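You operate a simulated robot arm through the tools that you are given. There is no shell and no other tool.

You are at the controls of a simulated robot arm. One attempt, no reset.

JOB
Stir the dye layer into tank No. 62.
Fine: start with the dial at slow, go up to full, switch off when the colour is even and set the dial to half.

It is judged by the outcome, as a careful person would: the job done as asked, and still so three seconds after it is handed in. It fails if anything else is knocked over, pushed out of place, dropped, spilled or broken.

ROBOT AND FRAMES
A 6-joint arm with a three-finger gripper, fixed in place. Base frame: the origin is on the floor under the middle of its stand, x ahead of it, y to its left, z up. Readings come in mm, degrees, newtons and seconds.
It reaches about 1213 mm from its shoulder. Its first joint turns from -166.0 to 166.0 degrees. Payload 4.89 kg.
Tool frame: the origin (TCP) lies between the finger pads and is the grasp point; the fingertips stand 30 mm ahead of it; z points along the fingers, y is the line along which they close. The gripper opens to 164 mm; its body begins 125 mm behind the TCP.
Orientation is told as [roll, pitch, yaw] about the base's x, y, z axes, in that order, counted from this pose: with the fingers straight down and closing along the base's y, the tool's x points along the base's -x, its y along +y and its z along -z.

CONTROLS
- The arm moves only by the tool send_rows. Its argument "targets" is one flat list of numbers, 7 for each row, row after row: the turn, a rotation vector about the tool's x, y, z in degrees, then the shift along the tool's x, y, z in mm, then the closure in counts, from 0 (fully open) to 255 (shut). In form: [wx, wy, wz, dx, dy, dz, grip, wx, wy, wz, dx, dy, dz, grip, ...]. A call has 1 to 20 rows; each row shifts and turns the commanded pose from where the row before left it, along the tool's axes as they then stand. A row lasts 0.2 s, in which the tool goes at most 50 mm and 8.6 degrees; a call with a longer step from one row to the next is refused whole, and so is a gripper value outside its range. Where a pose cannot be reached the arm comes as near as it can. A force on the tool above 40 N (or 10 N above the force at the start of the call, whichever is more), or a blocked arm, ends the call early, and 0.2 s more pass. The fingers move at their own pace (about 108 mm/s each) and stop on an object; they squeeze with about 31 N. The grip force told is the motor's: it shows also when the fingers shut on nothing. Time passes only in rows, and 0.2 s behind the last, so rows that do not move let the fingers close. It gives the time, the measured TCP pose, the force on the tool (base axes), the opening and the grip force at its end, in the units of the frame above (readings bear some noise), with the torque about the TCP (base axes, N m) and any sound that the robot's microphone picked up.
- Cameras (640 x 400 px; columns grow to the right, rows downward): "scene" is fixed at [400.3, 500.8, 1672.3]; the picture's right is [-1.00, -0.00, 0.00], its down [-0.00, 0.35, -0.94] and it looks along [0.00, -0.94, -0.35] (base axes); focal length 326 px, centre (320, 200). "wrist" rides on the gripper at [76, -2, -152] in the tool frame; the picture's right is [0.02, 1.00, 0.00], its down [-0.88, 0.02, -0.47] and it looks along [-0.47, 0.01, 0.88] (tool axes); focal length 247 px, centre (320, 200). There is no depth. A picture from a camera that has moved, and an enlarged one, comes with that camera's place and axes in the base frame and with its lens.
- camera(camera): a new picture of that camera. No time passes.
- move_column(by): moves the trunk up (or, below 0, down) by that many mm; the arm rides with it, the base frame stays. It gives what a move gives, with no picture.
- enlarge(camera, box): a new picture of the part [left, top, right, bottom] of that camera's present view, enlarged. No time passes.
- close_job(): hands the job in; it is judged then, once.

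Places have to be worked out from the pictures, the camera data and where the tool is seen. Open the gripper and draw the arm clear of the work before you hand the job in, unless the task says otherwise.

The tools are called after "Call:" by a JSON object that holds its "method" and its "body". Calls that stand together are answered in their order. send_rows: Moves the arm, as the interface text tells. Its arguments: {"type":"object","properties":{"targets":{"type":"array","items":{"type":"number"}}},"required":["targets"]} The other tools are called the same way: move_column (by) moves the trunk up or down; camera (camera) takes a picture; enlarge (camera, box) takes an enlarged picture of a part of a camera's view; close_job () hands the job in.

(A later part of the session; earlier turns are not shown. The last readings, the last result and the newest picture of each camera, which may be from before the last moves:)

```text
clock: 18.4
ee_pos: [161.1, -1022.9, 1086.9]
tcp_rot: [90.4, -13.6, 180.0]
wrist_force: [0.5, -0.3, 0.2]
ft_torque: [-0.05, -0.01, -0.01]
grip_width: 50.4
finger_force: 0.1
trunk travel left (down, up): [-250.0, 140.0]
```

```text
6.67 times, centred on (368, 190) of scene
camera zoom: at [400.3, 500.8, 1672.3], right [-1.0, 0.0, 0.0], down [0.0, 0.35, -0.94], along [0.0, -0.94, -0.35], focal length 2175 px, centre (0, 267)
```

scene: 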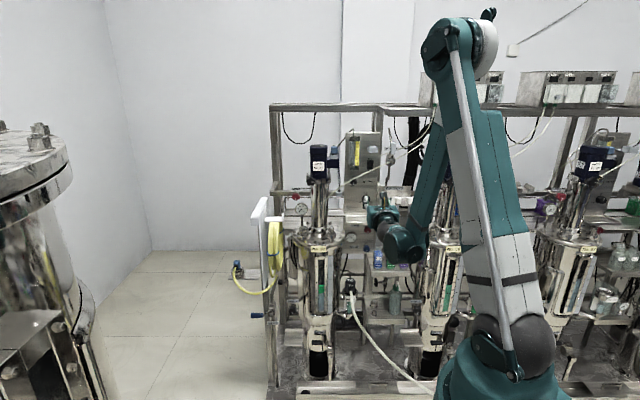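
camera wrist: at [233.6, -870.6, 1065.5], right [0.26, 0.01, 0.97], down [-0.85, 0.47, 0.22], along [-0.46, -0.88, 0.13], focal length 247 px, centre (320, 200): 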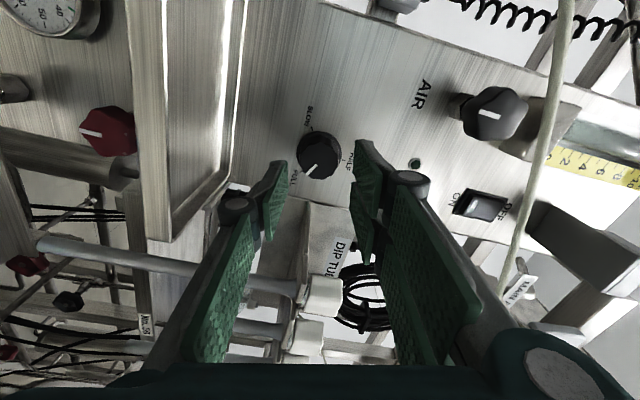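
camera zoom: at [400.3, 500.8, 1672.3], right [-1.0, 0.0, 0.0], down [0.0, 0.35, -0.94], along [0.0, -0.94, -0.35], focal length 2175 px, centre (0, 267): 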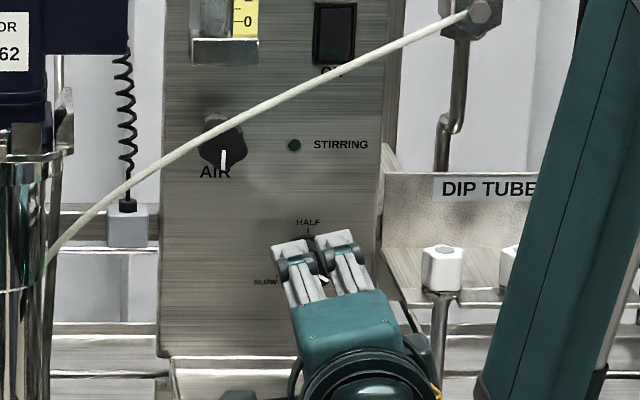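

The single and paired pads straddle the knob, which is about 3 mm off laterally; its face is at y≈-1078. I'll make that small correction and advance 43 mm, so the tips sit over the cap but stop short of the skirt.

Call:
{"method": "send_rows", "body": {"targets": [0, 0, 0, 3.4, -1.1, 0, 177, 0, 0, 0, 0, 0, 11, 177, 0, 0, 0, 0, 0, 11, 177, 0, 0, 0, 0, 0, 11, 177, 0, 0, 0, 0, 0, 10, 177, 0, 0, 0, 0, 0, 0, 177]}}

Call:
{"method": "camera", "body": {"camera": "wrist"}}

Call:
{"method": "enlarge", "body": {"camera": "wrist", "box": [240, 120, 400, 220]}}

```text
clock: 19.8
ee_pos: [164.8, -1064.4, 1084.5]
tcp_rot: [90.3, -13.7, 180.0]
wrist_force: [0.3, -0.1, 0.3]
ft_torque: [-0.02, 0.02, -0.01]
grip_width: 50.3
finger_force: 0.1
trunk travel left (down, up): [-250.0, 140.0]
```

```text
taken
camera wrist: at [237.5, -912.6, 1064.2], right [0.26, 0.01, 0.97], down [-0.85, 0.47, 0.22], along [-0.46, -0.88, 0.13], focal length 247 px, centre (320, 200)
```

wrist: 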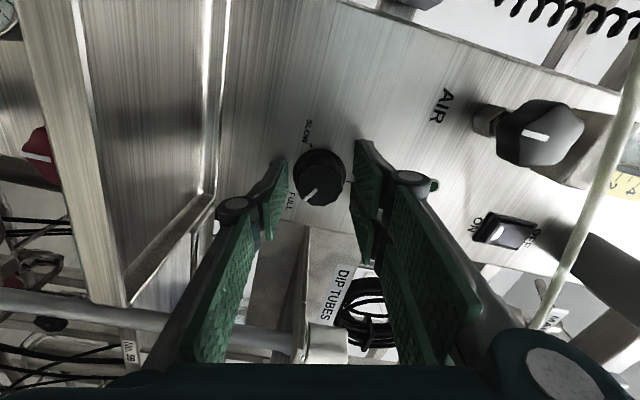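

```text
4.00 times, centred on (320, 170) of wrist
camera zoom: at [237.5, -912.6, 1064.2], right [0.26, 0.01, 0.97], down [-0.85, 0.47, 0.22], along [-0.46, -0.88, 0.13], focal length 988 px, centre (320, 320)
```

zoom: 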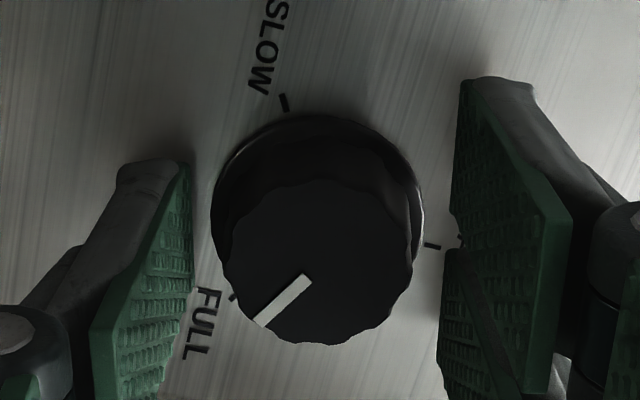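

The pads surround the cap, with the tips about 17 mm past its face and the knob centred within 1 mm. I'll nudge by 1 mm and close on it.

Call:
{"method": "send_rows", "body": {"targets": [0, 0, 0, 0, -1, 1, 177, 0, 0, 0, 0, 0, 0, 200, 0, 0, 0, 0, 0, 0, 255, 0, 0, 0, 0, 0, 0, 255]}}

Call:
{"method": "enlarge", "body": {"camera": "wrist", "box": [240, 120, 400, 220]}}

```text
clock: 20.8
ee_pos: [164.4, -1066.2, 1083.6]
tcp_rot: [90.4, -13.6, 180.0]
wrist_force: [2.7, -7.0, 17.0]
ft_torque: [-0.45, 0.09, 0.07]
grip_width: 35.7
finger_force: 44.7
trunk travel left (down, up): [-250.0, 140.0]
```

```text
4.00 times, centred on (320, 170) of wrist
camera zoom: at [236.8, -913.1, 1063.5], right [0.26, 0.01, 0.97], down [-0.85, 0.47, 0.22], along [-0.46, -0.88, 0.13], focal length 988 px, centre (320, 320)
```

zoom: 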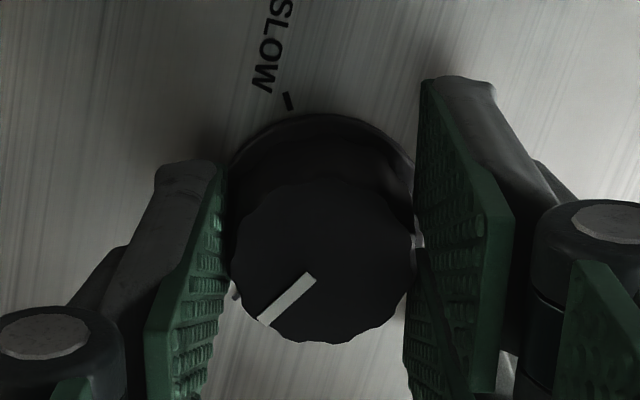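

The grip is on the knob (35.7 mm), but a 17 N upward side load shows the tool sits slightly low. I'll ease it up about 1 mm before turning.

Call:
{"method": "send_rows", "body": {"targets": [0, 0, 0, 0, 1, 0, 255, 0, 0, 0, 0, 0, 0, 255]}}

```text
clock: 21.4
ee_pos: [165.2, -1065.8, 1084.5]
tcp_rot: [90.5, -13.6, 180.0]
wrist_force: [-3.7, 14.6, -6.5]
ft_torque: [0.19, 0.02, -0.09]
grip_width: 36.0
finger_force: 44.9
trunk travel left (down, up): [-250.0, 140.0]
```

The side load is mostly relieved. I'll now turn counter-clockwise (FULL towards HALF) in small batches, watching the force and the pointer.

Call:
{"method": "send_rows", "body": {"targets": [0, 0, -6, 0, -0.3, 0, 255, 0, 0, -8, 0, 0, 0, 255, 0, 0, -8, 0, 0, 0, 255, 0, 0, -8, 0, 0, 0, 255]}}

Call:
{"method": "enlarge", "body": {"camera": "wrist", "box": [240, 120, 400, 220]}}

```text
clock: 22.6
ee_pos: [165.0, -1066.1, 1083.9]
tcp_rot: [90.5, -43.7, 179.6]
wrist_force: [-1.6, 4.7, -7.9]
ft_torque: [0.29, -0.01, -0.04]
grip_width: 35.9
finger_force: 45.2
trunk travel left (down, up): [-250.0, 140.0]
stopped in row 4: the force on the tool passed its limit at 42 N (the readings are from after the stop); the commanded pose is now the measured one
```

```text
4.00 times, centred on (320, 170) of wrist
camera zoom: at [216.9, -913.5, 1028.9], right [0.71, 0.0, 0.71], down [-0.62, 0.48, 0.62], along [-0.34, -0.88, 0.34], focal length 988 px, centre (320, 320)
```

zoom: 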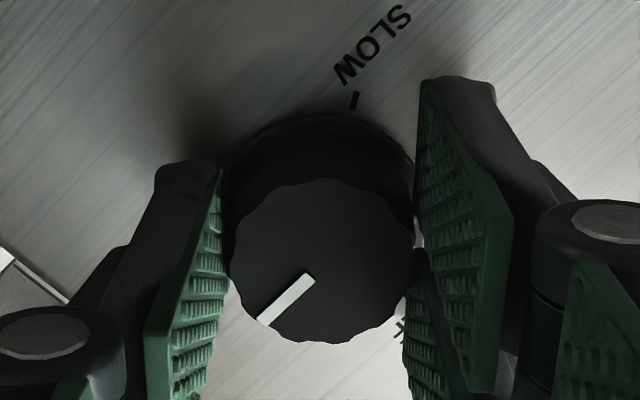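

The knob turns with the gripper; the pointer stays fixed in the tool view after about 30°. A force peak stopped the move, but the load is small now, so I'll continue with gentler steps.

Call:
{"method": "send_rows", "body": {"targets": [0, 0, -4, 0, 0, 0, 255, 0, 0, -4, 0, 0, 0, 255, 0, 0, -4, 0, 0, 0, 255]}}

```text
clock: 23.4
ee_pos: [164.0, -1065.2, 1083.9]
tcp_rot: [90.5, -55.6, 179.5]
wrist_force: [-5.5, 10.6, -17.6]
ft_torque: [0.45, -0.02, -0.1]
grip_width: 36.0
finger_force: 45.1
trunk travel left (down, up): [-250.0, 140.0]
```

The load shows the tool a little high as it turns (-17 N in z). I'll correct by about 0.7 mm and keep turning.

Call:
{"method": "send_rows", "body": {"targets": [0, 0, -3, 0.5, -0.6, -0.4, 255, 0, 0, -5, 0.1, 0, 0, 255, 0, 0, -5, 0.1, 0, 0, 255]}}

```text
clock: 24.2
ee_pos: [163.7, -1066.0, 1084.4]
tcp_rot: [91.0, -68.8, 179.0]
wrist_force: [-3.0, -18.6, 12.5]
ft_torque: [-0.38, -0.03, -0.12]
grip_width: 35.8
finger_force: 45.5
trunk travel left (down, up): [-250.0, 140.0]
```

I overcorrected slightly, so I'll undo half and keep turning in small steps.

Call:
{"method": "send_rows", "body": {"targets": [0, 0, -4, -0.35, 0, 0.25, 255, 0, 0, -5, 0, 0, 0, 255, 0, 0, -5, 0, 0, 0, 255, 0, 0, 0, 0, 0, 0, 255]}}

Call:
{"method": "camera", "body": {"camera": "wrist"}}

```text
clock: 25.2
ee_pos: [163.7, -1065.6, 1083.2]
tcp_rot: [93.0, -82.7, 177.0]
wrist_force: [-4.0, -8.8, 10.0]
ft_torque: [-0.2, -0.02, -0.09]
grip_width: 35.7
finger_force: 45.0
trunk travel left (down, up): [-250.0, 140.0]
```

```text
taken
camera wrist: at [170.0, -913.6, 1006.7], right [0.99, 0.0, 0.1], down [-0.09, 0.48, 0.87], along [-0.05, -0.88, 0.48], focal length 247 px, centre (320, 200)
```

wrist: 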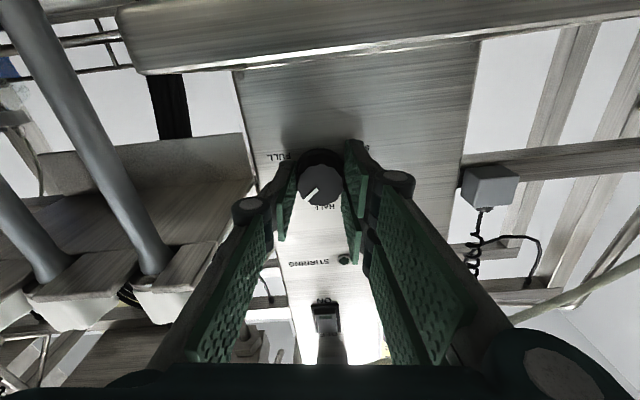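

The gripper is clear of the shelf and the dial is about 70° on from FULL. I'll continue.

Call:
{"method": "send_rows", "body": {"targets": [0, 0, -5, -0.3, 0, 0.1, 255, 0, 0, -5, 0, 0, 0, 255, 0, 0, -5, 0, 0, 0, 255, 0, 0, -5, 0, 0, 0, 255]}}

```text
clock: 26.2
ee_pos: [163.5, -1064.6, 1083.0]
tcp_rot: [-91.6, -77.2, 1.6]
wrist_force: [-9.3, -1.7, -2.6]
ft_torque: [-0.02, 0.0, -0.21]
grip_width: 35.9
finger_force: 44.5
trunk travel left (down, up): [-250.0, 140.0]
```

Forces are low. I'll continue with a small x correction.

Call:
{"method": "send_rows", "body": {"targets": [0, 0, -5, 0, -0.3, 0, 255, 0, 0, -5, 0, 0, 0, 255, 0, 0, -5, 0, 0, 0, 255, 0, 0, -5, 0, 0, 0, 255]}}

```text
clock: 27.2
ee_pos: [161.5, -1066.0, 1084.4]
tcp_rot: [-90.7, -57.3, 0.5]
wrist_force: [-13.0, 7.0, -7.0]
ft_torque: [0.1, -0.01, -0.31]
grip_width: 36.1
finger_force: 44.3
trunk travel left (down, up): [-250.0, 140.0]
```

I'll correct by about 0.5 mm along the load and continue.

Call:
{"method": "send_rows", "body": {"targets": [0, 0, -5, 0.48, -0.28, -0.1, 255, 0, 0, -5, 0, 0, 0, 255, 0, 0, -5, 0, 0, 0, 255, 0, 0, -5, 0, 0, 0, 255]}}

```text
clock: 28.2
ee_pos: [162.1, -1065.7, 1084.5]
tcp_rot: [-90.5, -37.2, 0.3]
wrist_force: [-12.9, 3.2, 0.0]
ft_torque: [-0.04, 0.0, -0.15]
grip_width: 36.2
finger_force: 45.0
trunk travel left (down, up): [-250.0, 140.0]
```

I'll continue turning with a small x correction.

Call:
{"method": "send_rows", "body": {"targets": [0, 0, -5, 0.32, -0.24, 0, 255, 0, 0, -5, 0, 0, 0, 255, 0, 0, -5, 0, 0, 0, 255, 0, 0, -5, 0, 0, 0, 255]}}

```text
clock: 29.2
ee_pos: [163.2, -1064.2, 1084.6]
tcp_rot: [-90.4, -17.1, 0.0]
wrist_force: [-13.4, -8.1, 20.4]
ft_torque: [-0.54, -0.04, -0.19]
grip_width: 36.1
finger_force: 45.1
trunk travel left (down, up): [-250.0, 140.0]
```

The z load is +20 N, so I'll move up about 0.7 mm and turn on to α≈83.

Call:
{"method": "send_rows", "body": {"targets": [0, 0, -4, 0.18, -0.75, 0.1, 255, 0, 0, -5, 0, 0, 0, 255, 0, 0, -5, 0, 0, 0, 255, 0, 0, -5, 0, 0, 0, 255, 0, 0, -5, 0, 0, 0, 255, 0, 0, 0, 0, 0, 0, 255]}}

Call:
{"method": "camera", "body": {"camera": "wrist"}}

Call:
{"method": "enlarge", "body": {"camera": "wrist", "box": [240, 120, 400, 220]}}

```text
clock: 30.1
ee_pos: [163.0, -1064.3, 1084.7]
tcp_rot: [-90.4, -3.1, 0.0]
wrist_force: [-3.2, -6.3, 15.4]
ft_torque: [-0.48, -0.03, -0.35]
grip_width: 36.0
finger_force: 44.6
trunk travel left (down, up): [-250.0, 140.0]
stopped in row 4: the force on the tool passed its limit at 43 N (the readings are from after the stop); the commanded pose is now the measured one
```

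```text
taken
camera wrist: at [84.9, -913.0, 1081.6], right [0.03, -0.01, -1.0], down [0.88, 0.47, 0.02], along [0.47, -0.88, 0.02], focal length 247 px, centre (320, 200)
```

wrist: 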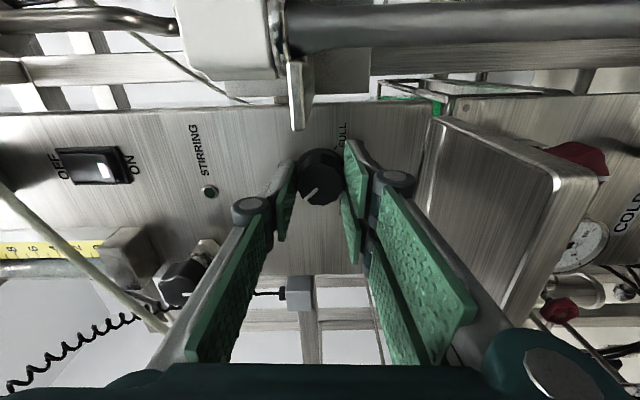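

```text
4.00 times, centred on (320, 170) of wrist
camera zoom: at [84.9, -913.0, 1081.6], right [0.03, -0.01, -1.0], down [0.88, 0.47, 0.02], along [0.47, -0.88, 0.02], focal length 988 px, centre (320, 320)
```

zoom: 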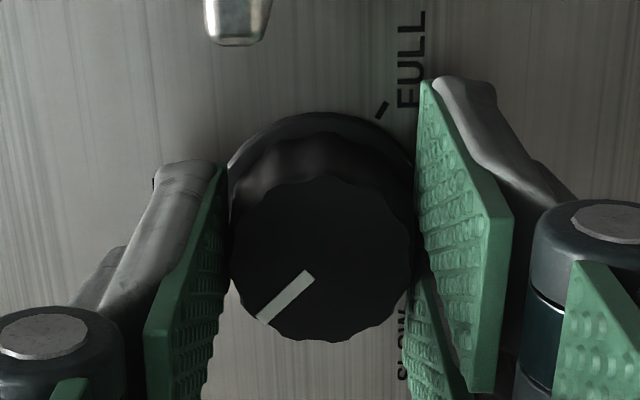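

The dial is now about 45° past HALF towards SLOW. I'll open slightly in place, roll back about 28° with the pads clear of the cap, and check before regripping.

Call:
{"method": "send_rows", "body": {"targets": [0, 0, 0, 0, 0, 0, 184, 0, 0, 0, 0, -0.5, 0, 184, 0, 0, 7, 0, 0, 0, 184, 0, 0, 7, 0, 0, 0, 184, 0, 0, 7, 0, 0, 0, 184, 0, 0, 7, 0, 0, 0, 184, 0, 0, 0, 0, 0, 0, 184]}}

Call:
{"method": "enlarge", "body": {"camera": "wrist", "box": [240, 120, 400, 220]}}

```text
clock: 31.7
ee_pos: [162.3, -1064.8, 1085.2]
tcp_rot: [-90.4, -31.1, 0.2]
wrist_force: [0.3, -0.6, 0.4]
ft_torque: [0.02, 0.0, 0.04]
grip_width: 45.5
finger_force: 0.1
trunk travel left (down, up): [-250.0, 140.0]
```

```text
4.00 times, centred on (320, 170) of wrist
camera zoom: at [95.0, -913.7, 1045.7], right [0.5, -0.01, -0.87], down [0.76, 0.48, 0.43], along [0.41, -0.88, 0.24], focal length 988 px, centre (320, 320)
```

zoom: 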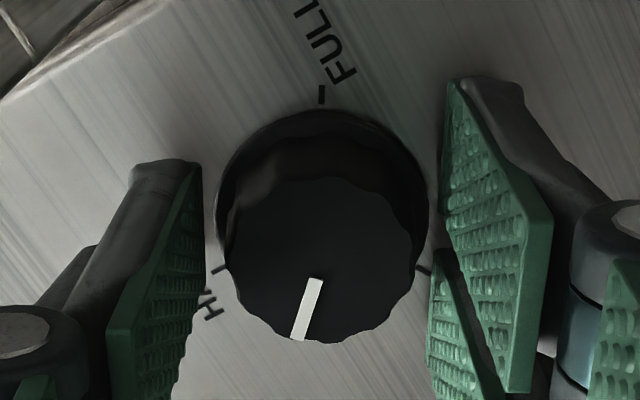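

No contact, and the knob stayed at its setting. I'll regrip and turn another 40° counter-clockwise.

Call:
{"method": "send_rows", "body": {"targets": [0, 0, 0, 0, 0, 0, 255, 0, 0, 0, 0, 0, 0, 255, 0, 0, -4, 0, 0, 0, 255, 0, 0, -4, 0, 0, 0, 255, 0, 0, -4, 0, 0, 0, 255]}}

```text
clock: 32.9
ee_pos: [162.4, -1065.6, 1083.7]
tcp_rot: [-90.5, -18.9, 0.2]
wrist_force: [1.9, -23.9, 16.4]
ft_torque: [-0.56, -0.04, 0.46]
grip_width: 36.3
finger_force: 45.7
trunk travel left (down, up): [-250.0, 140.0]
```

I'll ease the loads (0.6 mm up, 0.3 mm forward) and continue turning.

Call:
{"method": "send_rows", "body": {"targets": [0, 0, -2, -0.29, -0.5, 0.35, 255, 0, 0, -5, 0, 0, 0, 255, 0, 0, -5, 0, 0, 0, 255, 0, 0, -5, 0, 0, 0, 255]}}

```text
clock: 33.9
ee_pos: [163.4, -1065.2, 1084.2]
tcp_rot: [-90.4, -2.0, 0.1]
wrist_force: [-6.2, 18.9, -19.3]
ft_torque: [0.45, 0.0, 0.5]
grip_width: 35.9
finger_force: 44.5
trunk travel left (down, up): [-250.0, 140.0]
```

The correction was too large, so I'll undo about half and turn another 12°.

Call:
{"method": "send_rows", "body": {"targets": [0, 0, -3, 0.2, 0.4, -0.2, 255, 0, 0, -5, 0, 0, 0, 255, 0, 0, -5, 0, 0, 0, 255, 0, 0, 0, 0, 0, 0, 255]}}

Call:
{"method": "enlarge", "body": {"camera": "wrist", "box": [240, 120, 400, 220]}}

```text
clock: 34.9
ee_pos: [163.4, -1065.4, 1085.4]
tcp_rot: [-90.4, 11.0, -0.2]
wrist_force: [-6.4, 17.6, -6.6]
ft_torque: [0.34, 0.02, 0.22]
grip_width: 36.0
finger_force: 45.1
trunk travel left (down, up): [-250.0, 140.0]
```

```text
4.00 times, centred on (320, 170) of wrist
camera zoom: at [86.8, -913.3, 1100.4], right [-0.21, -0.01, -0.98], down [0.86, 0.47, -0.19], along [0.46, -0.88, -0.09], focal length 988 px, centre (320, 320)
```

zoom: 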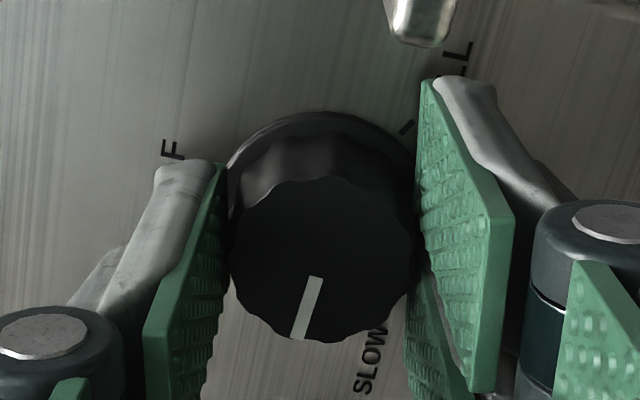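

The pointer is at about -87° and SLOW is at about -118°. I'll open slightly, roll back 35°, and regrip for the last ~31°.

Call:
{"method": "send_rows", "body": {"targets": [0, 0, 0, 0, 0, -0.3, 184, 0, 0, 0, 0, 0, 0, 184, 0, 0, 7, 0, 0, 0, 184, 0, 0, 7, 0, 0, 0, 184, 0, 0, 7, 0, 0, 0, 184, 0, 0, 7, 0, 0, 0, 184, 0, 0, 7, 0, 0, 0, 184, 0, 0, 0, 0, 0, 0, 184]}}

Call:
{"method": "enlarge", "body": {"camera": "wrist", "box": [240, 120, 400, 220]}}

```text
clock: 36.7
ee_pos: [164.0, -1064.8, 1084.4]
tcp_rot: [-90.4, -24.0, 0.3]
wrist_force: [-0.8, -0.1, 0.4]
ft_torque: [-0.01, -0.01, -0.01]
grip_width: 45.5
finger_force: 0.0
trunk travel left (down, up): [-250.0, 140.0]
```

```text
4.00 times, centred on (320, 170) of wrist
camera zoom: at [91.1, -912.8, 1054.2], right [0.39, -0.01, -0.92], down [0.81, 0.48, 0.34], along [0.44, -0.88, 0.19], focal length 988 px, centre (320, 320)
```

zoom: 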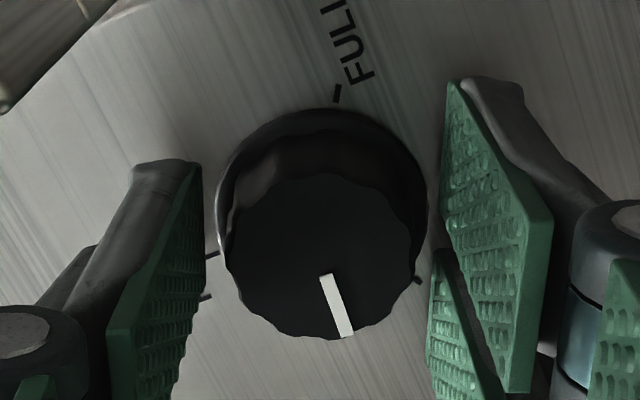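

I'll regrip and turn the remaining ~31° towards SLOW.

Call:
{"method": "send_rows", "body": {"targets": [0, 0, 0, 0, 0, 0, 255, 0, 0, 0, 0, 0, 0, 255, 0, 0, -4, 0, 0, 0, 255, 0, 0, -4, 0, 0, 0, 255, 0, 0, -4, 0, 0, 0, 255]}}

```text
clock: 37.9
ee_pos: [163.1, -1065.7, 1085.4]
tcp_rot: [-90.5, -11.9, 0.0]
wrist_force: [-2.1, -1.7, -3.9]
ft_torque: [-0.07, 0.02, 0.49]
grip_width: 35.7
finger_force: 45.3
trunk travel left (down, up): [-250.0, 140.0]
```

The load is very low. I'll turn another 16° and look.

Call:
{"method": "send_rows", "body": {"targets": [0, 0, -4, 0, 0, 0, 255, 0, 0, -4, 0, 0, 0, 255, 0, 0, -4, 0, 0, 0, 255, 0, 0, -4, 0, 0, 0, 255]}}

Call:
{"method": "enlarge", "body": {"camera": "wrist", "box": [240, 120, 400, 220]}}

```text
clock: 38.9
ee_pos: [162.4, -1065.4, 1084.3]
tcp_rot: [-90.4, 4.1, 0.1]
wrist_force: [-0.8, -0.2, 5.6]
ft_torque: [-0.17, 0.02, -0.3]
grip_width: 35.9
finger_force: 44.7
trunk travel left (down, up): [-250.0, 140.0]
```

```text
4.00 times, centred on (320, 170) of wrist
camera zoom: at [85.5, -912.6, 1091.1], right [-0.09, -0.01, -1.0], down [0.88, 0.47, -0.08], along [0.47, -0.88, -0.04], focal length 988 px, centre (320, 320)
```

zoom: 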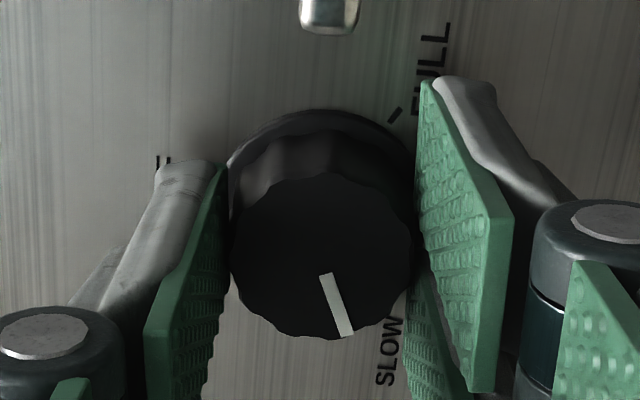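

By my count the dial has turned 233° of the 240° span between FULL and SLOW. I'll turn the last 6° gently, watching for an end stop.

Call:
{"method": "send_rows", "body": {"targets": [0, 0, -3, 0, 0, 0, 255, 0, 0, -3, 0, 0, 0, 255, 0, 0, 0, 0, 0, 0, 255]}}

Call:
{"method": "enlarge", "body": {"camera": "wrist", "box": [240, 120, 400, 220]}}

```text
clock: 39.7
ee_pos: [162.9, -1065.5, 1084.9]
tcp_rot: [-90.4, 10.1, 0.0]
wrist_force: [3.6, 9.2, 8.4]
ft_torque: [-0.15, -0.03, 0.46]
grip_width: 35.9
finger_force: 45.5
trunk travel left (down, up): [-250.0, 140.0]
```

```text
4.00 times, centred on (320, 170) of wrist
camera zoom: at [86.6, -912.6, 1099.0], right [-0.2, -0.01, -0.98], down [0.86, 0.47, -0.18], along [0.46, -0.88, -0.09], focal length 988 px, centre (320, 320)
```

zoom: 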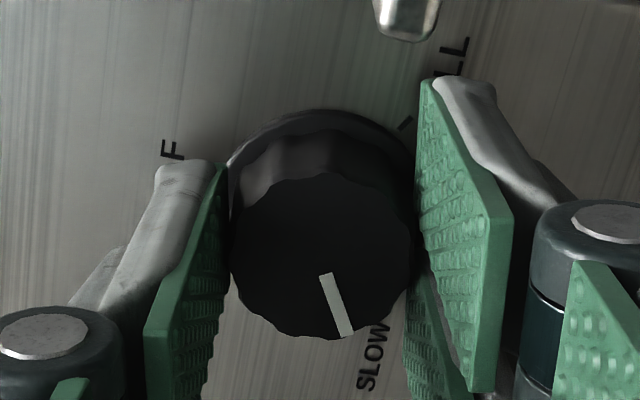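

That should be SLOW. I'll open, retract straight back 70 mm and verify the pointer.

Call:
{"method": "send_rows", "body": {"targets": [0, 0, 0, 0, 0, 0, 180, 0, 0, 0, 0, 0, 0, 180, 0, 0, 0, 0, 0, -15, 180, 0, 0, 0, 0, 0, -25, 180, 0, 0, 0, 0, 0, -30, 180, 0, 0, 0, 0, 0, 0, 180]}}

Call:
{"method": "enlarge", "body": {"camera": "wrist", "box": [260, 100, 388, 180]}}

Call:
{"method": "enlarge", "body": {"camera": "scene", "box": [320, 160, 416, 220]}}

```text
clock: 41.1
ee_pos: [161.7, -996.1, 1084.2]
tcp_rot: [-90.4, 10.0, -0.1]
wrist_force: [-0.1, 0.2, -0.3]
ft_torque: [0.04, -0.02, 0.03]
grip_width: 48.2
finger_force: 0.0
trunk travel left (down, up): [-250.0, 140.0]
```

```text
5.00 times, centred on (324, 140) of wrist
camera zoom: at [85.0, -843.1, 1099.3], right [-0.2, -0.01, -0.98], down [0.86, 0.47, -0.17], along [0.46, -0.88, -0.09], focal length 1235 px, centre (300, 500)
```

zoom: 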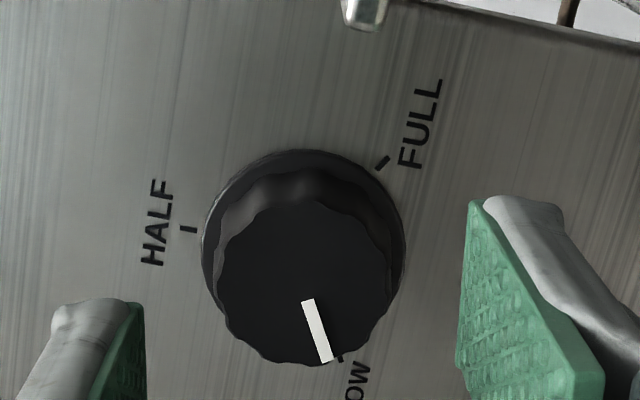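

```text
6.67 times, centred on (368, 190) of scene
camera zoom: at [400.3, 500.8, 1672.3], right [-1.0, 0.0, 0.0], down [0.0, 0.35, -0.94], along [0.0, -0.94, -0.35], focal length 2175 px, centre (0, 267)
```

zoom: 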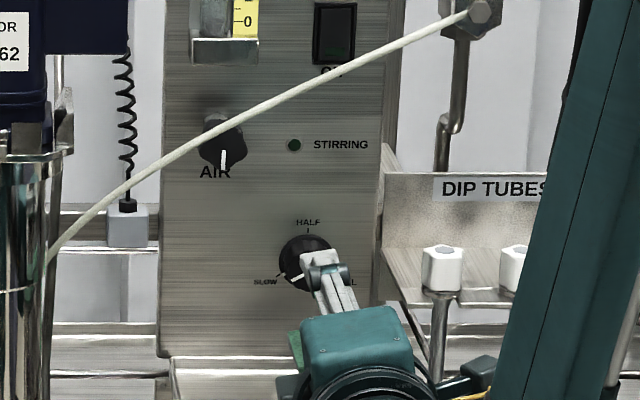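

The pointer is on SLOW. For the ON press I'll back away, rise to z≈1336, and pitch the tool 50° down with the single finger on top and the fingers about 70 mm apart. That way the hose passes between the fingers while the upper fingertip reaches the rocker.

Call:
{"method": "send_rows", "body": {"targets": [0, 0, 0, 0, 0, -48, 180, 0, 0, 0, 0, 0, -48, 180, 0, 0, 0, 9.27, -41, 0, 146, 0, 0, 0, 9.27, -41, 0, 146, 0, 0, 0, 9.27, -41, 0, 146, 0, 0, 0, 9.27, -41, 0, 146, 0, 0, 0, 9.27, -41, 0, 146, 0, 0, 0, 9.27, -41, 0, 146, 0, 0, 5, 0, 0, 0, 146, 0, 0, 5, 0, 0, 0, 146, 0, 0, 0, 0, 0, 0, 146]}}

Call:
{"method": "camera", "body": {"camera": "wrist"}}

```text
clock: 43.5
ee_pos: [154.7, -913.0, 1351.4]
tcp_rot: [-90.4, 0.0, 0.0]
wrist_force: [-0.8, -0.3, -0.6]
ft_torque: [-0.02, -0.04, -0.01]
grip_width: 70.0
finger_force: 0.0
out of reach, approached as far as the arm can: row 2
trunk travel left (down, up): [-250.0, 140.0]
```

```text
taken
camera wrist: at [75.8, -760.3, 1353.0], right [-0.02, -0.01, -1.0], down [0.88, 0.47, -0.02], along [0.47, -0.88, 0.0], focal length 247 px, centre (320, 200)
```

wrist: 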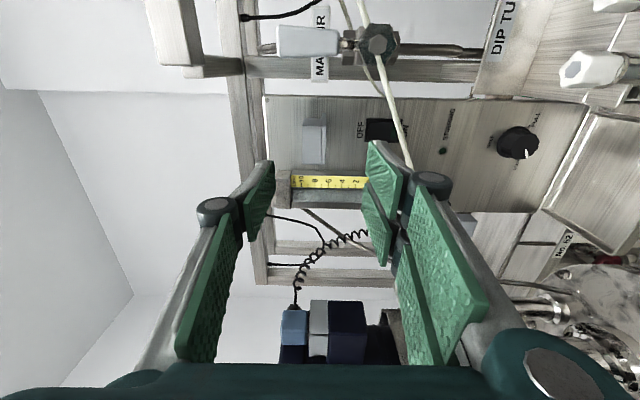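

I'm in position beside the panel with no contact. I'll pitch down 50° in place.

Call:
{"method": "send_rows", "body": {"targets": [-8.4, 0, 0, 0, 0, 0, 146, -8.4, 0, 0, 0, 0, 0, 146, -8.4, 0, 0, 0, 0, 0, 146, -8.4, 0, 0, 0, 0, 0, 146, -8.4, 0, 0, 0, 0, 0, 146, -8.4, 0, 0, 0, 0, 0, 146, 0, 0, 0, 0, 0, 0, 146]}}

Call:
{"method": "camera", "body": {"camera": "wrist"}}

Call:
{"method": "enlarge", "body": {"camera": "scene", "box": [320, 110, 448, 190]}}

```text
clock: 45.1
ee_pos: [153.9, -913.2, 1350.7]
tcp_rot: [-39.8, -0.1, 0.0]
wrist_force: [1.2, -0.6, 0.4]
ft_torque: [0.05, -0.01, 0.01]
grip_width: 69.8
finger_force: 0.1
trunk travel left (down, up): [-250.0, 140.0]
```

```text
taken
camera wrist: at [76.4, -816.0, 1469.2], right [-0.02, 0.77, -0.64], down [0.88, 0.32, 0.35], along [0.47, -0.56, -0.68], focal length 247 px, centre (320, 200)
```

wrist: 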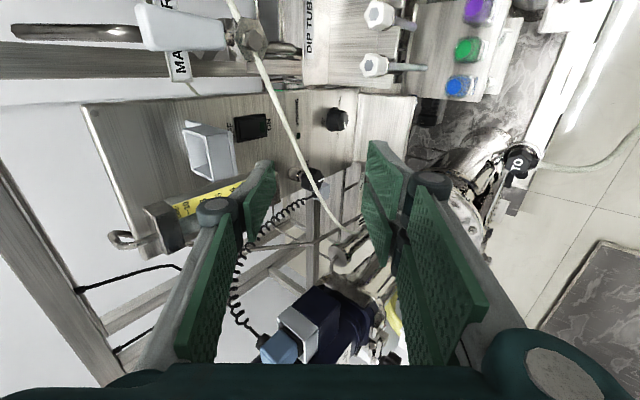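

```text
5.00 times, centred on (384, 150) of scene
camera zoom: at [400.3, 500.8, 1672.3], right [-1.0, 0.0, 0.0], down [0.0, 0.35, -0.94], along [0.0, -0.94, -0.35], focal length 1631 px, centre (0, 450)
```

zoom: 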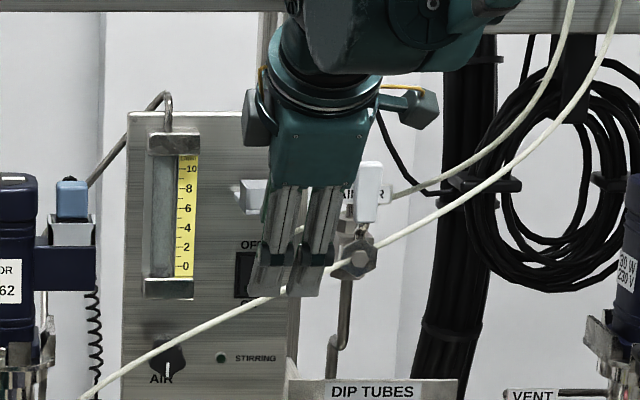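

The hose lies in the gap between the fingers in the wrist view, as planned. I'll shift onto the approach line and advance along the tool axis to about 40 mm short of the rocker, then check.

Call:
{"method": "send_rows", "body": {"targets": [0, 0, 0, 1.2, -13.6, 21.2, 146, 0, 0, 0, 1.2, -13.5, 21.2, 146, 0, 0, 0, 0, 0, 20, 146, 0, 0, 0, 0, 0, 20, 146, 0, 0, 0, 0, 0, 20, 146, 0, 0, 0, 0, 0, 20, 146, 0, 0, 0, 0, 0, 0, 146]}}

Call:
{"method": "camera", "body": {"camera": "wrist"}}

Call:
{"method": "enlarge", "body": {"camera": "scene", "box": [330, 130, 410, 180]}}

Call:
{"method": "enlarge", "body": {"camera": "wrist", "box": [200, 100, 360, 200]}}

```text
clock: 46.3
ee_pos: [150.8, -994.4, 1292.8]
tcp_rot: [-40.1, 0.0, 0.0]
wrist_force: [-1.2, 38.2, 11.6]
ft_torque: [-2.47, -0.1, -0.06]
grip_width: 73.9
finger_force: 0.1
trunk travel left (down, up): [-250.0, 140.0]
stopped in row 6: the force on the tool passed its limit at 54 N (the readings are from after the stop); the commanded pose is now the measured one
```

```text
taken
camera wrist: at [72.1, -897.2, 1410.4], right [-0.02, 0.77, -0.64], down [0.88, 0.32, 0.35], along [0.47, -0.56, -0.68], focal length 247 px, centre (320, 200)
```

wrist: 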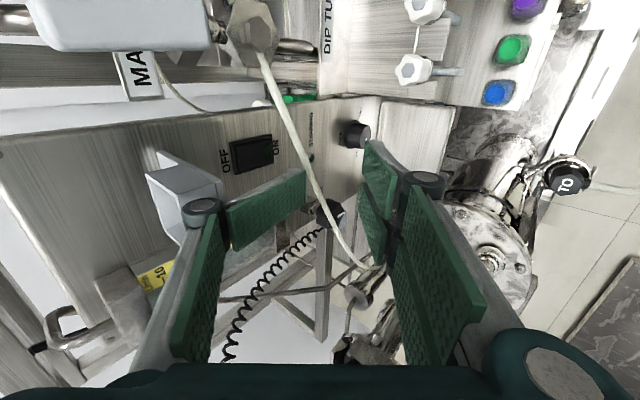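

```text
8.00 times, centred on (370, 155) of scene
camera zoom: at [400.3, 500.8, 1672.3], right [-1.0, 0.0, 0.0], down [0.0, 0.35, -0.94], along [0.0, -0.94, -0.35], focal length 2610 px, centre (-80, 560)
```

zoom: 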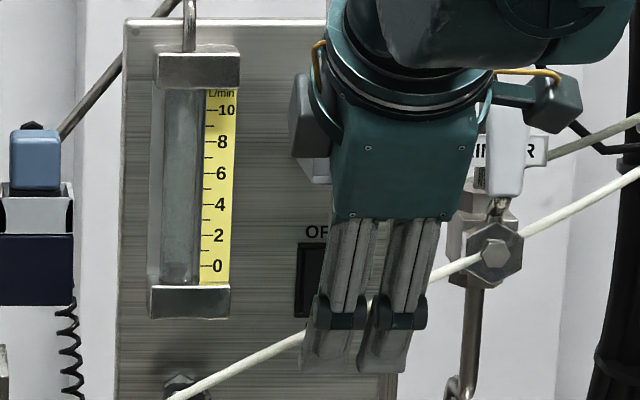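

```text
4.00 times, centred on (280, 150) of wrist
camera zoom: at [72.1, -897.2, 1410.4], right [-0.02, 0.77, -0.64], down [0.88, 0.32, 0.35], along [0.47, -0.56, -0.68], focal length 988 px, centre (480, 400)
```

zoom: 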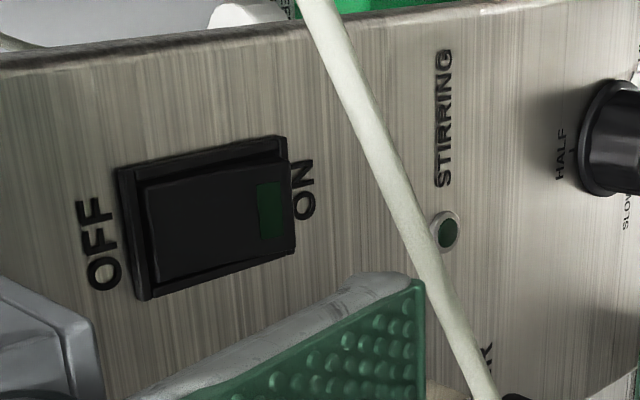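

The stop came from the single finger's knuckle touching the plug holder. The holder protrudes further than I thought: the force data put its front-bottom edge near y≈-1024, z≈1348. I'll back straight off (+y), then up and away, and check that nothing moved.

Call:
{"method": "send_rows", "body": {"targets": [0, 0, 0, 0, 11.5, -9.6, 146, 0, 0, 0, 0, 11.5, -9.6, 146, 0, 0, 0, 0, 0, -25, 146, 0, 0, 0, 0, 0, -25, 146, 0, 0, 0, 0, 0, 0, 146]}}

Call:
{"method": "camera", "body": {"camera": "wrist"}}

Call:
{"method": "enlarge", "body": {"camera": "wrist", "box": [140, 60, 300, 160]}}

Call:
{"method": "enlarge", "body": {"camera": "scene", "box": [330, 130, 410, 180]}}

```text
clock: 47.5
ee_pos: [150.6, -935.3, 1328.3]
tcp_rot: [-39.8, 0.1, -0.1]
wrist_force: [0.0, 1.2, 0.6]
ft_torque: [-0.04, -0.03, 0.03]
grip_width: 69.8
finger_force: 0.0
trunk travel left (down, up): [-250.0, 140.0]
```

```text
taken
camera wrist: at [72.6, -838.6, 1446.3], right [-0.02, 0.77, -0.64], down [0.88, 0.32, 0.35], along [0.47, -0.56, -0.68], focal length 247 px, centre (320, 200)
```

wrist: 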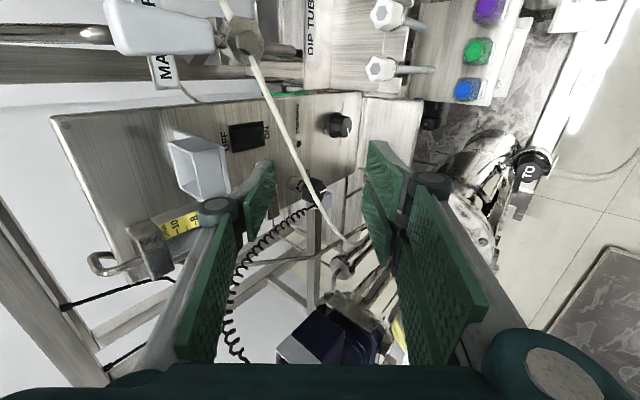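

```text
4.00 times, centred on (220, 110) of wrist
camera zoom: at [72.6, -838.6, 1446.3], right [-0.02, 0.77, -0.64], down [0.88, 0.32, 0.35], along [0.47, -0.56, -0.68], focal length 988 px, centre (720, 560)
```

zoom: 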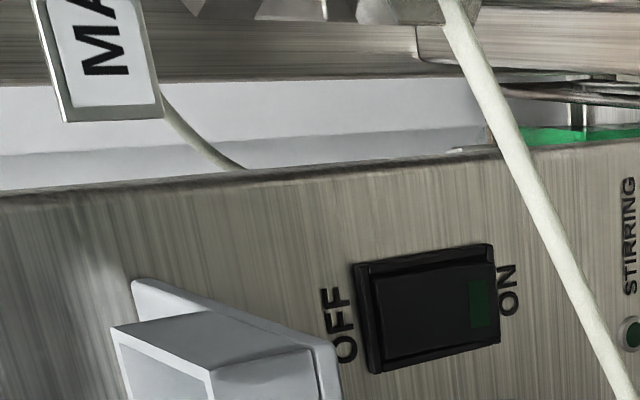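

```text
8.00 times, centred on (370, 155) of scene
camera zoom: at [400.3, 500.8, 1672.3], right [-1.0, 0.0, 0.0], down [0.0, 0.35, -0.94], along [0.0, -0.94, -0.35], focal length 2610 px, centre (-80, 560)
```

zoom: 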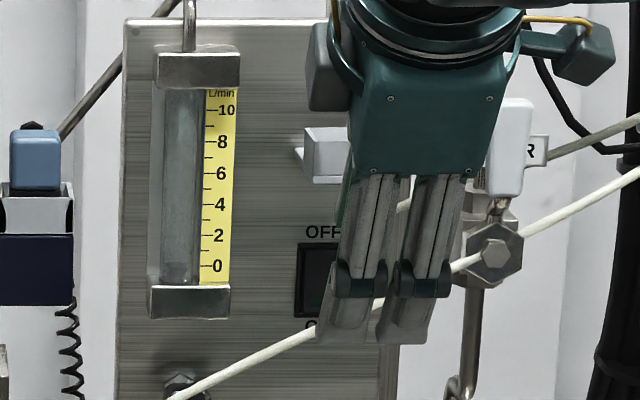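

The finger sprang back and the holder looks intact. What I hit is its bracket shelf: z≈1350, reaching out to y≈-1012. A shallower tilt of about 39° should thread the finger between the hose and that shelf with about 15 mm on each side. I'll move down and back first, then re-tilt.

Call:
{"method": "send_rows", "body": {"targets": [0, 0, 0, -2.2, 11.4, 5.8, 146, 0, 0, 0, -2.2, 11.4, 5.8, 146, 5.5, 0, 0, 0, 0, 0, 146, 5.5, 0, 0, 0, 0, 0, 146, 0, 0, 0, 0, 0, 0, 146]}}

Call:
{"method": "camera", "body": {"camera": "wrist"}}

Call:
{"method": "enlarge", "body": {"camera": "wrist", "box": [140, 60, 300, 160]}}

Call:
{"method": "enlarge", "body": {"camera": "scene", "box": [330, 130, 410, 180]}}

```text
clock: 48.7
ee_pos: [154.9, -925.7, 1304.8]
tcp_rot: [-50.8, -0.1, 0.1]
wrist_force: [0.8, 0.8, 0.5]
ft_torque: [0.02, 0.02, -0.03]
grip_width: 70.2
finger_force: 0.0
trunk travel left (down, up): [-250.0, 140.0]
```

```text
taken
camera wrist: at [77.1, -808.4, 1402.7], right [-0.02, 0.63, -0.78], down [0.88, 0.38, 0.28], along [0.47, -0.68, -0.56], focal length 247 px, centre (320, 200)
```

wrist: 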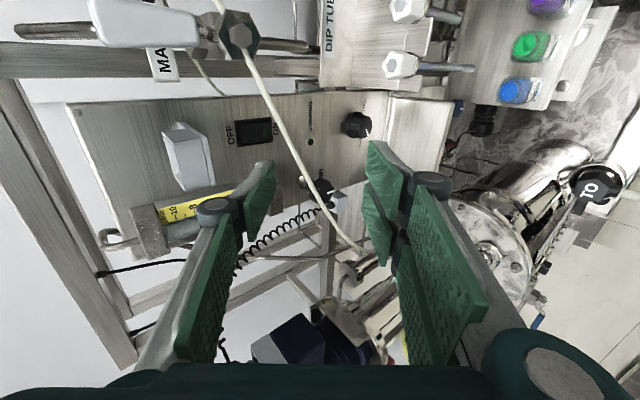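

```text
4.00 times, centred on (220, 110) of wrist
camera zoom: at [77.1, -808.4, 1402.7], right [-0.02, 0.63, -0.78], down [0.88, 0.38, 0.28], along [0.47, -0.68, -0.56], focal length 988 px, centre (720, 560)
```

zoom: 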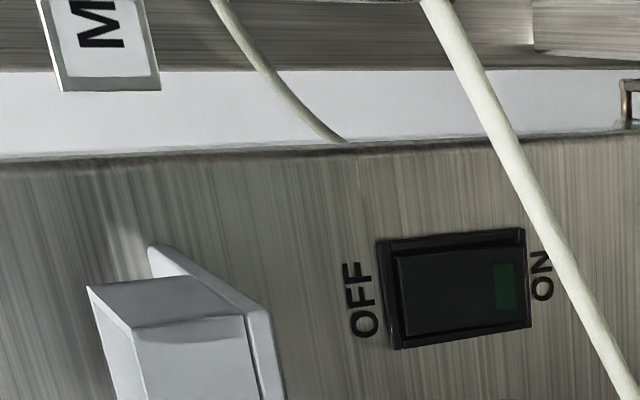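

```text
8.00 times, centred on (370, 155) of scene
camera zoom: at [400.3, 500.8, 1672.3], right [-1.0, 0.0, 0.0], down [0.0, 0.35, -0.94], along [0.0, -0.94, -0.35], focal length 2610 px, centre (-80, 560)
```

zoom: 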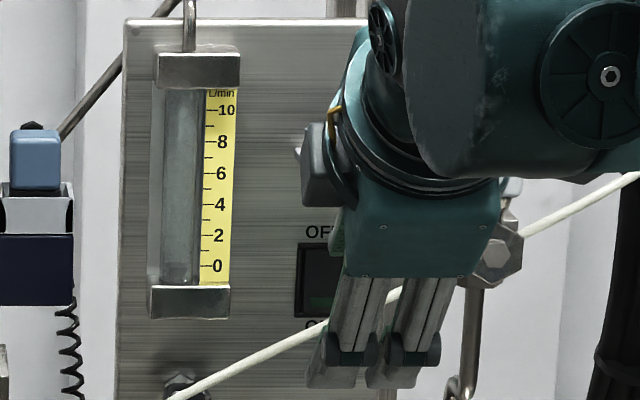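

The shelf edge measures about (y -1015, z 1350) and the hose matches its earlier position. I'll shift 17 mm up onto the approach line and advance 95 mm, stopping about 40 mm short of the rocker.

Call:
{"method": "send_rows", "body": {"targets": [0, 0, 0, 0, -17, 0, 146, 0, 0, 0, 0, 0, 20, 146, 0, 0, 0, 0, 0, 20, 146, 0, 0, 0, 0, 0, 15, 146, 0, 0, 0, 0, 0, 15, 146, 0, 0, 0, 0, 0, 15, 146, 0, 0, 0, 0, 0, 10, 146, 0, 0, 0, 0, 0, 0, 146]}}

Call:
{"method": "camera", "body": {"camera": "wrist"}}

Call:
{"method": "enlarge", "body": {"camera": "wrist", "box": [200, 100, 360, 200]}}

Call:
{"method": "enlarge", "body": {"camera": "scene", "box": [330, 130, 410, 180]}}

```text
clock: 50.5
ee_pos: [155.6, -1012.1, 1257.0]
tcp_rot: [-50.9, 0.0, -0.1]
wrist_force: [0.3, -1.4, -0.7]
ft_torque: [0.01, 0.01, 0.01]
grip_width: 70.1
finger_force: 0.1
trunk travel left (down, up): [-250.0, 140.0]
```

```text
taken
camera wrist: at [76.7, -894.2, 1354.3], right [-0.02, 0.63, -0.78], down [0.88, 0.38, 0.28], along [0.47, -0.68, -0.56], focal length 247 px, centre (320, 200)
```

wrist: 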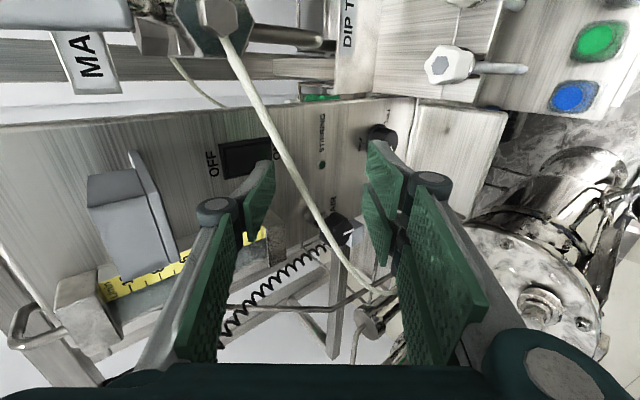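

```text
4.00 times, centred on (280, 150) of wrist
camera zoom: at [76.7, -894.2, 1354.3], right [-0.02, 0.63, -0.78], down [0.88, 0.38, 0.28], along [0.47, -0.68, -0.56], focal length 988 px, centre (480, 400)
```

zoom: 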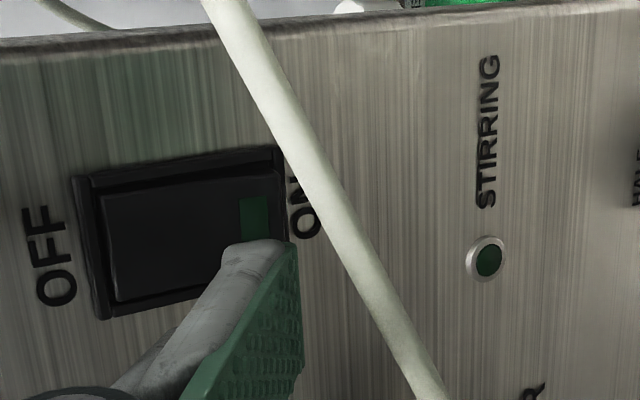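

```text
8.00 times, centred on (370, 155) of scene
camera zoom: at [400.3, 500.8, 1672.3], right [-1.0, 0.0, 0.0], down [0.0, 0.35, -0.94], along [0.0, -0.94, -0.35], focal length 2610 px, centre (-80, 560)
```

zoom: 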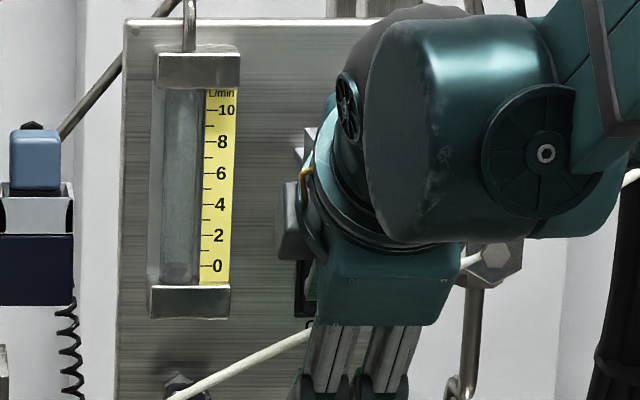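

The finger is threaded between the hose and the holder without contact, about 38 mm short. I'll advance 22 mm more and look closely at where the tip will meet the rocker.

Call:
{"method": "send_rows", "body": {"targets": [0, 0, 0, -2, 1.5, 8, 146, 0, 0, 0, 0, 0, 8, 146, 0, 0, 0, 0, 0, 6, 146, 0, 0, 0, 0, 0, 0, 146]}}

Call:
{"method": "camera", "body": {"camera": "wrist"}}

Call:
{"method": "enlarge", "body": {"camera": "wrist", "box": [200, 120, 328, 200]}}

```text
clock: 51.5
ee_pos: [156.7, -1026.9, 1243.4]
tcp_rot: [-50.9, 0.1, 0.0]
wrist_force: [0.5, -0.1, -0.8]
ft_torque: [-0.04, -0.01, 0.0]
grip_width: 70.1
finger_force: 0.2
trunk travel left (down, up): [-250.0, 140.0]
```

```text
taken
camera wrist: at [78.2, -909.8, 1340.0], right [-0.02, 0.63, -0.78], down [0.88, 0.38, 0.28], along [0.47, -0.68, -0.56], focal length 247 px, centre (320, 200)
```

wrist: 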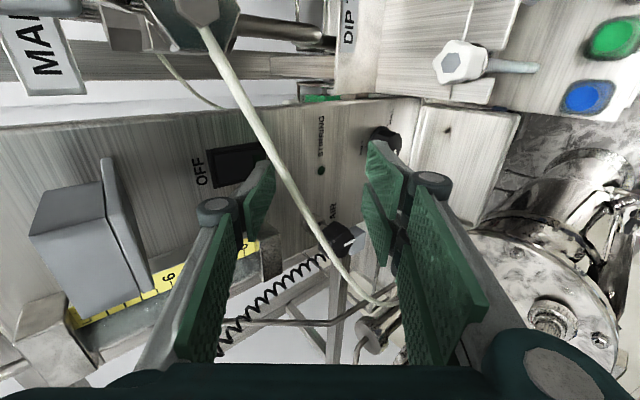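

```text
5.00 times, centred on (264, 160) of wrist
camera zoom: at [78.2, -909.8, 1340.0], right [-0.02, 0.63, -0.78], down [0.88, 0.38, 0.28], along [0.47, -0.68, -0.56], focal length 1235 px, centre (600, 400)
```

zoom: 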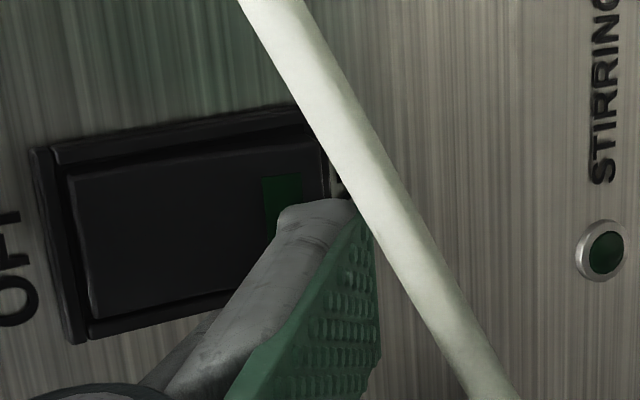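

There's about 10 mm of clearance to the hose, and the tip is lined up with the ON end of the rocker. I'll press in small 2 mm steps with the force limit as a guard.

Call:
{"method": "send_rows", "body": {"targets": [0, 0, 0, 0, 0, 5, 146, 0, 0, 0, 0, 0, 3, 146, 0, 0, 0, 0, 0, 2, 146, 0, 0, 0, 0, 0, 2, 146, 0, 0, 0, 0, 0, 2, 146]}}

Call:
{"method": "enlarge", "body": {"camera": "wrist", "box": [200, 120, 328, 200]}}

```text
clock: 52.7
ee_pos: [156.8, -1037.3, 1235.3]
tcp_rot: [-50.9, 0.1, 0.0]
wrist_force: [0.3, 0.4, -0.3]
ft_torque: [0.01, -0.02, 0.0]
grip_width: 69.9
finger_force: 0.0
trunk travel left (down, up): [-250.0, 140.0]
```

```text
5.00 times, centred on (264, 160) of wrist
camera zoom: at [78.1, -919.9, 1332.3], right [-0.02, 0.63, -0.78], down [0.88, 0.38, 0.28], along [0.47, -0.68, -0.56], focal length 1235 px, centre (600, 400)
```

zoom: 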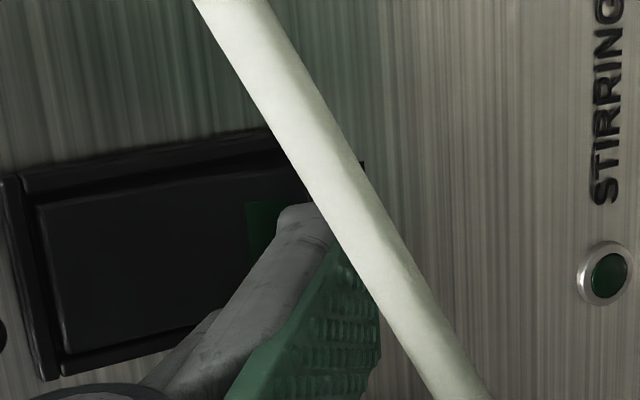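

No contact yet. The tip is at about y=-1094 and z=1258. I'll continue in 2 mm steps.

Call:
{"method": "send_rows", "body": {"targets": [0, 0, 0, 0, 0, 2, 146, 0, 0, 0, 0, 0, 2, 146, 0, 0, 0, 0, 0, 2, 146, 0, 0, 0, 0, 0, 2, 146]}}

Call:
{"method": "enlarge", "body": {"camera": "wrist", "box": [200, 120, 328, 200]}}

```text
clock: 53.7
ee_pos: [156.2, -1042.7, 1230.3]
tcp_rot: [-50.8, 0.0, 0.0]
wrist_force: [-0.1, 0.2, 1.2]
ft_torque: [0.0, -0.01, 0.0]
grip_width: 70.2
finger_force: 0.0
trunk travel left (down, up): [-250.0, 140.0]
```

```text
5.00 times, centred on (264, 160) of wrist
camera zoom: at [78.2, -925.7, 1326.7], right [-0.02, 0.63, -0.78], down [0.88, 0.38, 0.28], along [0.47, -0.68, -0.56], focal length 1235 px, centre (600, 400)
```

zoom: 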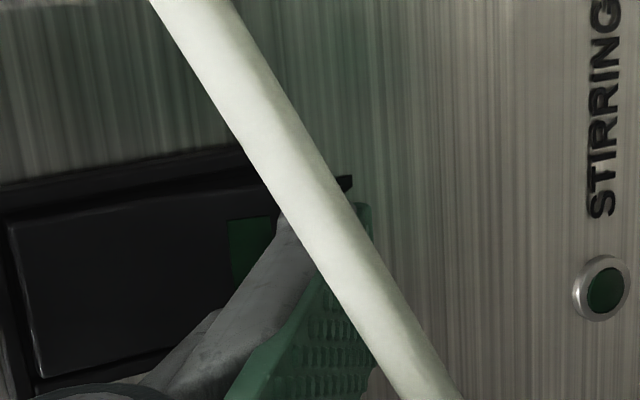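

Still no contact, and the tip is at the rocker's lower end. I'll raise it 3 mm and then press straight towards the panel in 2 mm steps. That also increases the clearance to the hose.

Call:
{"method": "send_rows", "body": {"targets": [0, 0, 0, 0, -3.6, -0.35, 146, 0, 0, 0, 0, -1.26, 1.55, 146, 0, 0, 0, 0, -1.26, 1.55, 146, 0, 0, 0, 0, -1.26, 1.55, 146]}}

Call:
{"method": "enlarge", "body": {"camera": "wrist", "box": [200, 120, 328, 200]}}

```text
clock: 54.7
ee_pos: [156.5, -1051.5, 1232.3]
tcp_rot: [-50.9, 0.0, -0.1]
wrist_force: [-1.5, 4.2, -0.6]
ft_torque: [-0.09, 0.03, -0.03]
grip_width: 71.1
finger_force: 0.1
trunk travel left (down, up): [-250.0, 140.0]
heard: click
```

```text
5.00 times, centred on (264, 160) of wrist
camera zoom: at [79.0, -933.9, 1330.0], right [-0.02, 0.63, -0.78], down [0.88, 0.38, 0.28], along [0.47, -0.68, -0.56], focal length 1235 px, centre (600, 400)
```

zoom: 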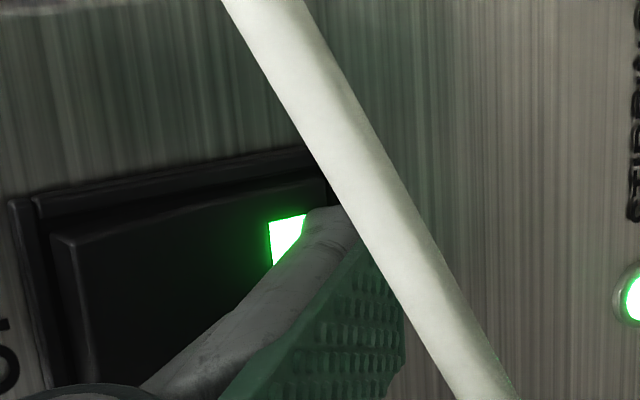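

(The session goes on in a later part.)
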